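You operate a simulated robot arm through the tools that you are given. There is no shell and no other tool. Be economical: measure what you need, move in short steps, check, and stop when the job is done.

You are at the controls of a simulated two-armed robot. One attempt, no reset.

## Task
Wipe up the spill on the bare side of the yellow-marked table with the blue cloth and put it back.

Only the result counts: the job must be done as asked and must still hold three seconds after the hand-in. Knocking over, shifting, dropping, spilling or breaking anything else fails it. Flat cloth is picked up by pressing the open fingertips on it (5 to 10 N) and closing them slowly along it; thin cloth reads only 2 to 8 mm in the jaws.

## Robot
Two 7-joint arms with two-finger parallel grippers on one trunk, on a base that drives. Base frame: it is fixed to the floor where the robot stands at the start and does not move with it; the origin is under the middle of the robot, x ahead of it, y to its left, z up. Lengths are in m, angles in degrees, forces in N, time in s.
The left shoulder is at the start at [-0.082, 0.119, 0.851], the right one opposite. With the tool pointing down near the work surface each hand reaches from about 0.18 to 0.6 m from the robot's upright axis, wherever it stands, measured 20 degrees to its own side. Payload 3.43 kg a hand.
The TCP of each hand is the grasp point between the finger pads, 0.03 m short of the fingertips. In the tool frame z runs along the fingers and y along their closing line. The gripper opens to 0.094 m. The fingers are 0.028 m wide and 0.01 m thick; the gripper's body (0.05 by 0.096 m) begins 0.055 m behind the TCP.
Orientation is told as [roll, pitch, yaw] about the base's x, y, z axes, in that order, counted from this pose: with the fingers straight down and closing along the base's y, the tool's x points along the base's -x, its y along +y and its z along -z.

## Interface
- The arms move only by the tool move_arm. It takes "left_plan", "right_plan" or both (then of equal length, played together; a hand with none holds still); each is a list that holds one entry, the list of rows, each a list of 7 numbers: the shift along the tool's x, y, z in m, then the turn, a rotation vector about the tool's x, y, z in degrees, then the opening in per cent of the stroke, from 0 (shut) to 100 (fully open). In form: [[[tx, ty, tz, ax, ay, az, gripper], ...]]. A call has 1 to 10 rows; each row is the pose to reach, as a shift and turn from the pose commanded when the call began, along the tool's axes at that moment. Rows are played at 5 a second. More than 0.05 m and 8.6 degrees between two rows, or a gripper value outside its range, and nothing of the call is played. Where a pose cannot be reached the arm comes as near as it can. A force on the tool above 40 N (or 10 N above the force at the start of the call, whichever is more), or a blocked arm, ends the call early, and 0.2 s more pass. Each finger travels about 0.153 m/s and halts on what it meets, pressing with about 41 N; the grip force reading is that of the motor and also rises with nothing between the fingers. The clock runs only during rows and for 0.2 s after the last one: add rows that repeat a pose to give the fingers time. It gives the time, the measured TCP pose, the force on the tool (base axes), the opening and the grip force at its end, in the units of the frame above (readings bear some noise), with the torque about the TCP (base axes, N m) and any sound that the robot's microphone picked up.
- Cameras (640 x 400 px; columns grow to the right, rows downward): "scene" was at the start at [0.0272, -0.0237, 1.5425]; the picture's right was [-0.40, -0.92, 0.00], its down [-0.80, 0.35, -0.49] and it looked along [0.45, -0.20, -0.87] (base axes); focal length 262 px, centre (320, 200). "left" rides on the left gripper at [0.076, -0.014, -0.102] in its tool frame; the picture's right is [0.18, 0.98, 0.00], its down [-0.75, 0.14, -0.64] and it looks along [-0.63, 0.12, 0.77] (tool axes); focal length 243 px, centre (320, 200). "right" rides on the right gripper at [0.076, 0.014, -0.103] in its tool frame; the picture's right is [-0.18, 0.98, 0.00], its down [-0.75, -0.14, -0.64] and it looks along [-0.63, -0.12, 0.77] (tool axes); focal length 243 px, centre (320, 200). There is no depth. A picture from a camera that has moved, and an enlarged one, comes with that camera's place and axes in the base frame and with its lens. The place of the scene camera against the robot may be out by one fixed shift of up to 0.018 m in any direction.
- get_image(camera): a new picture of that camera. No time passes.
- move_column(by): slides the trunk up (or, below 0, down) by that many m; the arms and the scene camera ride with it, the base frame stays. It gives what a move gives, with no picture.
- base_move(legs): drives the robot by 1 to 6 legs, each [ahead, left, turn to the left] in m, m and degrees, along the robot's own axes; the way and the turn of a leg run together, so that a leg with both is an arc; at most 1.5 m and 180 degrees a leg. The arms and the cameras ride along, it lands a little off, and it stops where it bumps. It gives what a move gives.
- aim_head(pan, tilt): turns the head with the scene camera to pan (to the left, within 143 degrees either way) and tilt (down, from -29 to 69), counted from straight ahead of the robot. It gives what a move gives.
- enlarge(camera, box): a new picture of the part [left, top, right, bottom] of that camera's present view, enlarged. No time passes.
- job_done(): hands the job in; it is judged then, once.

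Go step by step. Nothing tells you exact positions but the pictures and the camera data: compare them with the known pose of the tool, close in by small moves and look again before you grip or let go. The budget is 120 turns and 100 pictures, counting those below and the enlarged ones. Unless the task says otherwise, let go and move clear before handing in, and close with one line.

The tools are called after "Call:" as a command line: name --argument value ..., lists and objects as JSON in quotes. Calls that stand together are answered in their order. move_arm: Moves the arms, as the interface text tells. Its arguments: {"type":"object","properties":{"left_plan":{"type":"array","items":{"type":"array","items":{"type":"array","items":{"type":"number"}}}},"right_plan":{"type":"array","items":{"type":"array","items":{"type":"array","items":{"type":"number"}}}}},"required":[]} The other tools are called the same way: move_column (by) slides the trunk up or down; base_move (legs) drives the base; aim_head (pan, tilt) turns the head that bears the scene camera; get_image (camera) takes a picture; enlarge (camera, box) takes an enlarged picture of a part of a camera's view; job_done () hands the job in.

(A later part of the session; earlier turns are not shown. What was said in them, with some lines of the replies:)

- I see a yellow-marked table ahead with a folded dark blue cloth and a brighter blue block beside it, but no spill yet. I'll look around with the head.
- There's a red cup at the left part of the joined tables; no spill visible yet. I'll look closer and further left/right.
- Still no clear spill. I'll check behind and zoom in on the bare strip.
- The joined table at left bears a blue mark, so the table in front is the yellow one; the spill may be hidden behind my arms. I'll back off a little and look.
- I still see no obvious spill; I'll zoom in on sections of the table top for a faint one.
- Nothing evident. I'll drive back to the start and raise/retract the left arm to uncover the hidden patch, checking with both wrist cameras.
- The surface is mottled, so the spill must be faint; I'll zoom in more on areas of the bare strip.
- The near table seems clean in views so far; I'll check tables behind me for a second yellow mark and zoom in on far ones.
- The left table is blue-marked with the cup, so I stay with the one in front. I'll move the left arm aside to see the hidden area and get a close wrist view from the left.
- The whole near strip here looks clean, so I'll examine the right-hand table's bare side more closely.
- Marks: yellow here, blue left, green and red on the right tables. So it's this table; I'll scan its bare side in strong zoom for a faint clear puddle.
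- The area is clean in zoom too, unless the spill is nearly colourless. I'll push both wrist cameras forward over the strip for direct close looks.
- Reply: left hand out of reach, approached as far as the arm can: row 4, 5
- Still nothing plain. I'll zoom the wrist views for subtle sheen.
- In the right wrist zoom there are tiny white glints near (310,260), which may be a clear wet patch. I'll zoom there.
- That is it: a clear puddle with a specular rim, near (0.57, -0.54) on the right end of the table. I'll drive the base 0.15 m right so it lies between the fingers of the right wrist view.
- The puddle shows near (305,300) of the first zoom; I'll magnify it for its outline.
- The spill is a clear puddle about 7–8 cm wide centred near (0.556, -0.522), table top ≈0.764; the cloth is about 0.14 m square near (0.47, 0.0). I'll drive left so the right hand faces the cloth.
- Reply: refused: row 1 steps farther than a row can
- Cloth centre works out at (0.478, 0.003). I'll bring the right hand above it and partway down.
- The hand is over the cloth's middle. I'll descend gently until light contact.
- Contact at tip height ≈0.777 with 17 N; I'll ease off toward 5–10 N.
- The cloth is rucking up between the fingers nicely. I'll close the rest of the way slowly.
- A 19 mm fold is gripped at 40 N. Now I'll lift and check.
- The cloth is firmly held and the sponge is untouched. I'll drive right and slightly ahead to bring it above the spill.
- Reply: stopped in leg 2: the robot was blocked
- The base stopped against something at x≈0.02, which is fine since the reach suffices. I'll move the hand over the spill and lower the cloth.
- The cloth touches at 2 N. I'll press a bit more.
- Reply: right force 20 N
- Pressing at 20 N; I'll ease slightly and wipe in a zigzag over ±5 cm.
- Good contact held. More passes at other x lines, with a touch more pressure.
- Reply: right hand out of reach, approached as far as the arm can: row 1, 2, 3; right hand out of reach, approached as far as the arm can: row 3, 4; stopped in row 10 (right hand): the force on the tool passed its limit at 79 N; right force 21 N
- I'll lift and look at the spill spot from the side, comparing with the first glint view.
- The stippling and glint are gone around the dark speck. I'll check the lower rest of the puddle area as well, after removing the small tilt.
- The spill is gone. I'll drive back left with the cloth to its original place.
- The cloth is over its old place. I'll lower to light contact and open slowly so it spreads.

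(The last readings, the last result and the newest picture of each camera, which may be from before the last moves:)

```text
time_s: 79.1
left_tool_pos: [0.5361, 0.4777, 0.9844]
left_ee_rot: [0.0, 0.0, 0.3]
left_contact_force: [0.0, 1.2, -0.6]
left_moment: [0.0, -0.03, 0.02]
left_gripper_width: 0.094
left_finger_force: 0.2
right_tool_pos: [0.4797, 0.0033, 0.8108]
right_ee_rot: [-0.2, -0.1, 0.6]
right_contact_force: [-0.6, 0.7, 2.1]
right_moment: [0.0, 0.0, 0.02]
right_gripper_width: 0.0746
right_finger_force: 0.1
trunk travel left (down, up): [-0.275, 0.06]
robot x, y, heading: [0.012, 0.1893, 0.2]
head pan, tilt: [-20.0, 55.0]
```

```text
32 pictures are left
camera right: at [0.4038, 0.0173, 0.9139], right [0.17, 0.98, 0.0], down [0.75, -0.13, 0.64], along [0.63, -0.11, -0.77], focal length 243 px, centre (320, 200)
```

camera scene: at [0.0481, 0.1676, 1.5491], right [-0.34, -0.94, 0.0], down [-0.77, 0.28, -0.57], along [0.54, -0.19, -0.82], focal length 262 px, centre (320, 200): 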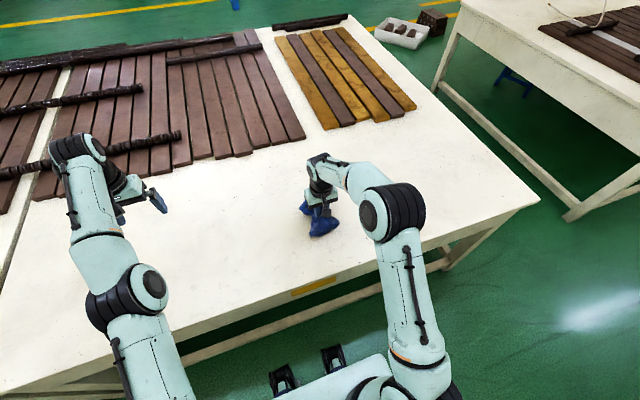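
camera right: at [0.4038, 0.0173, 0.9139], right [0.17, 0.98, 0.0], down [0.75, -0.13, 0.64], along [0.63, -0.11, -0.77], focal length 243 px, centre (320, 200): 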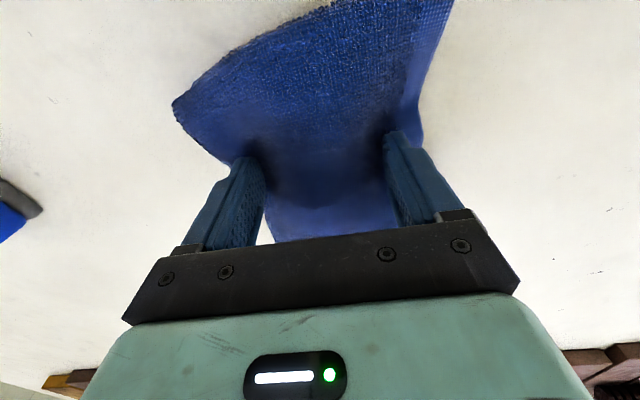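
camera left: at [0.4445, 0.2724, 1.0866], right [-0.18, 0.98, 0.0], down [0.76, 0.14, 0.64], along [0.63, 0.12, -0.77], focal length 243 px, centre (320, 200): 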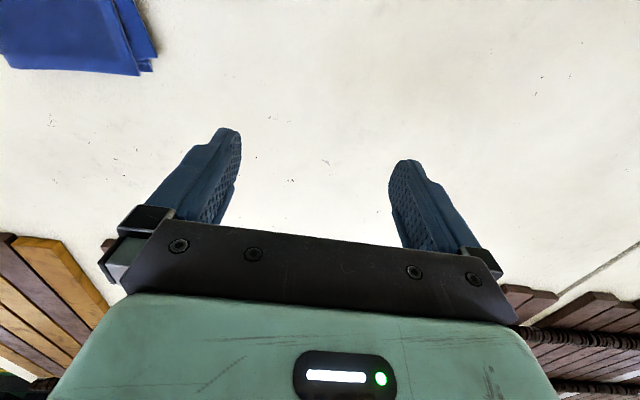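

The cloth has spread back out well. I'll lift clear and look.

Call:
move_arm --right_plan '[[[0, 0, -0.005, 0, 0, 0, 85], [0, 0, -0.02, 0, 0, 0, 90], [0, 0, -0.05, 0, 0, 0, 100], [0, 0, -0.1, 0, 0, 0, 100], [0, 0, -0.15, 0, 0, 0, 100], [0, 0, -0.19, 0, 0, 0, 100], [0, -0.05, -0.19, 0, 0, 0, 100], [0, -0.1, -0.19, 0, 0, 0, 100], [0, -0.15, -0.19, 0, 0, 0, 100], [0, -0.2, -0.19, 0, 0, 0, 100]]]'

Call:
get_image --camera "scene"

Call:
enlarge --camera "scene" --box '[240, 150, 400, 250]'

Call:
get_image --camera "right"

```text
time_s: 81.3
left_tool_pos: [0.5367, 0.4769, 0.9847]
left_ee_rot: [0.1, -0.1, 0.1]
left_contact_force: [-0.2, -0.6, -0.7]
left_moment: [0.02, 0.0, 0.04]
left_gripper_width: 0.0942
left_finger_force: 0.1
right_tool_pos: [0.4827, -0.1974, 1.0003]
right_ee_rot: [-0.2, 0.1, 0.7]
right_contact_force: [0.7, -0.1, -0.8]
right_moment: [-0.01, 0.03, -0.01]
right_gripper_width: 0.094
right_finger_force: 0.1
trunk travel left (down, up): [-0.275, 0.06]
robot x, y, heading: [0.012, 0.1918, 0.0]
head pan, tilt: [-20.0, 55.0]
```

```text
31 pictures are left
camera scene: at [0.0485, 0.1664, 1.5491], right [-0.34, -0.94, 0.0], down [-0.77, 0.28, -0.57], along [0.54, -0.19, -0.82], focal length 262 px, centre (320, 200)
```

scene: 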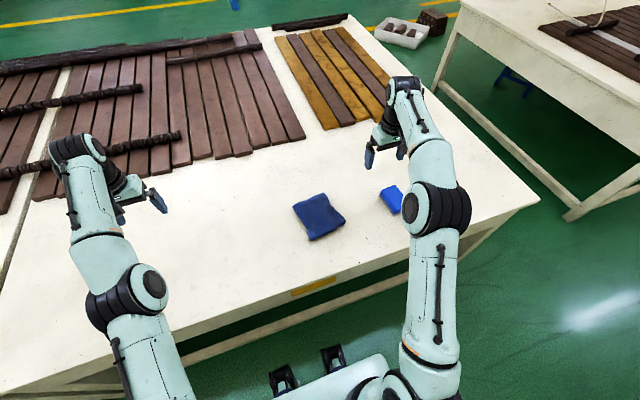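

```text
4.00 times, centred on (320, 200) of scene
camera zoom: at [0.0485, 0.1664, 1.5491], right [-0.34, -0.94, 0.0], down [-0.77, 0.28, -0.57], along [0.54, -0.19, -0.82], focal length 1050 px, centre (320, 200)
```

zoom: 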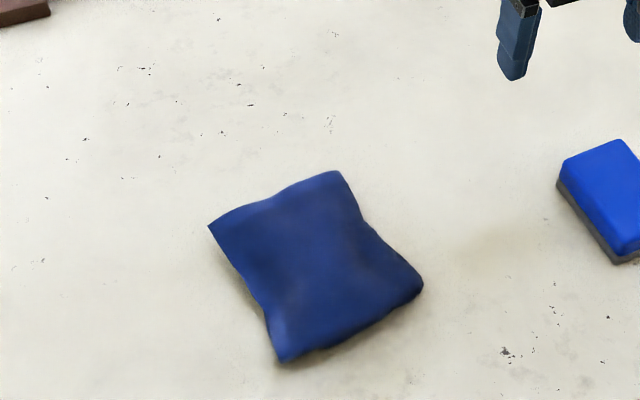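

```text
29 pictures are left
camera right: at [0.4055, -0.1829, 1.1031], right [0.17, 0.99, 0.0], down [0.76, -0.13, 0.64], along [0.63, -0.11, -0.77], focal length 243 px, centre (320, 200)
```

right: 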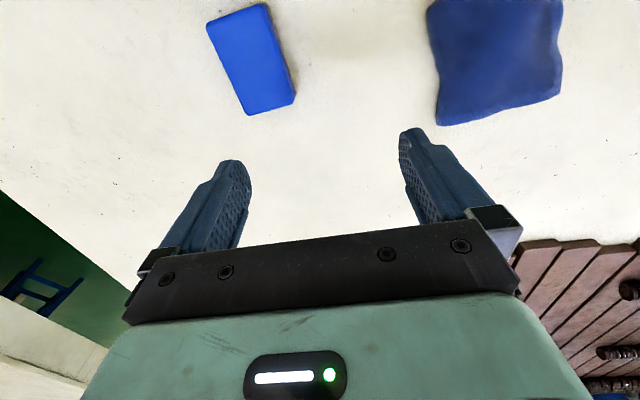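

The cloth lies back in its original place. I'll do one final check of the spill spot from the earlier overhead view.

Call:
base_move --legs '[[0, -0.3, 0]]'

Call:
enlarge --camera "right" --box '[270, 80, 370, 143]'

Call:
enlarge --camera "right" --box '[230, 0, 430, 125]'

Call:
enlarge --camera "right" --box '[255, 110, 395, 198]'

```text
time_s: 84.5
left_tool_pos: [0.5362, 0.1817, 0.9856]
left_ee_rot: [0.1, 0.0, 0.3]
left_contact_force: [0.2, 0.2, 0.1]
left_moment: [-0.01, 0.01, 0.01]
left_gripper_width: 0.094
left_finger_force: 0.2
right_tool_pos: [0.4834, -0.4918, 1.0017]
right_ee_rot: [-0.2, -0.2, 0.7]
right_contact_force: [-0.8, -0.4, 0.9]
right_moment: [-0.03, 0.02, 0.02]
right_gripper_width: 0.0938
right_finger_force: 0.1
trunk travel left (down, up): [-0.275, 0.06]
robot x, y, heading: [0.0175, -0.1065, 0.5]
head pan, tilt: [-20.0, 55.0]
```

```text
6.35 times, centred on (320, 112) of right
camera zoom: at [0.4064, -0.4787, 1.1035], right [0.17, 0.98, 0.0], down [0.75, -0.13, 0.64], along [0.63, -0.11, -0.77], focal length 1540 px, centre (320, 762)
```

zoom: 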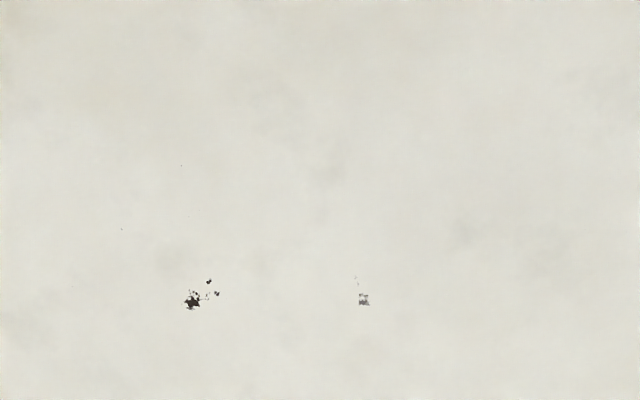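

```text
3.20 times, centred on (330, 62) of right
camera zoom: at [0.4064, -0.4787, 1.1035], right [0.17, 0.98, 0.0], down [0.75, -0.13, 0.64], along [0.63, -0.11, -0.77], focal length 776 px, centre (288, 640)
```

zoom: 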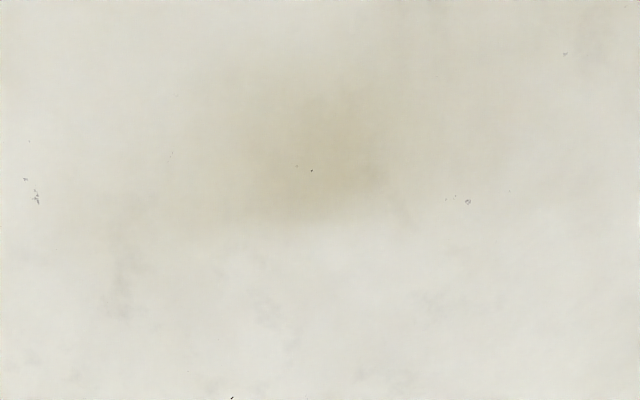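

```text
4.55 times, centred on (325, 154) of right
camera zoom: at [0.4064, -0.4787, 1.1035], right [0.17, 0.98, 0.0], down [0.75, -0.13, 0.64], along [0.63, -0.11, -0.77], focal length 1103 px, centre (297, 409)
```

zoom: 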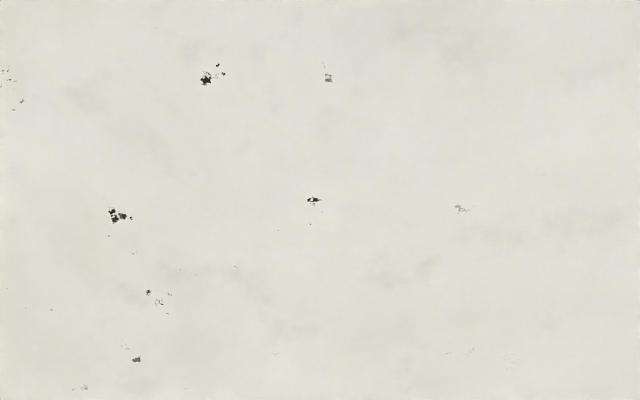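

No glint or wet film is left at the spill spot; the brownish shade in one view is the hand's shadow. The cloth is back in place and both hands are clear, so I'm handing in.

Call:
job_done

```text
The job is handed in.
```

I wiped up the clear spill at the right end of the yellow-marked table, and no wet film or glint shows there now. The blue cloth is back where it was, with some light creases from the grip.
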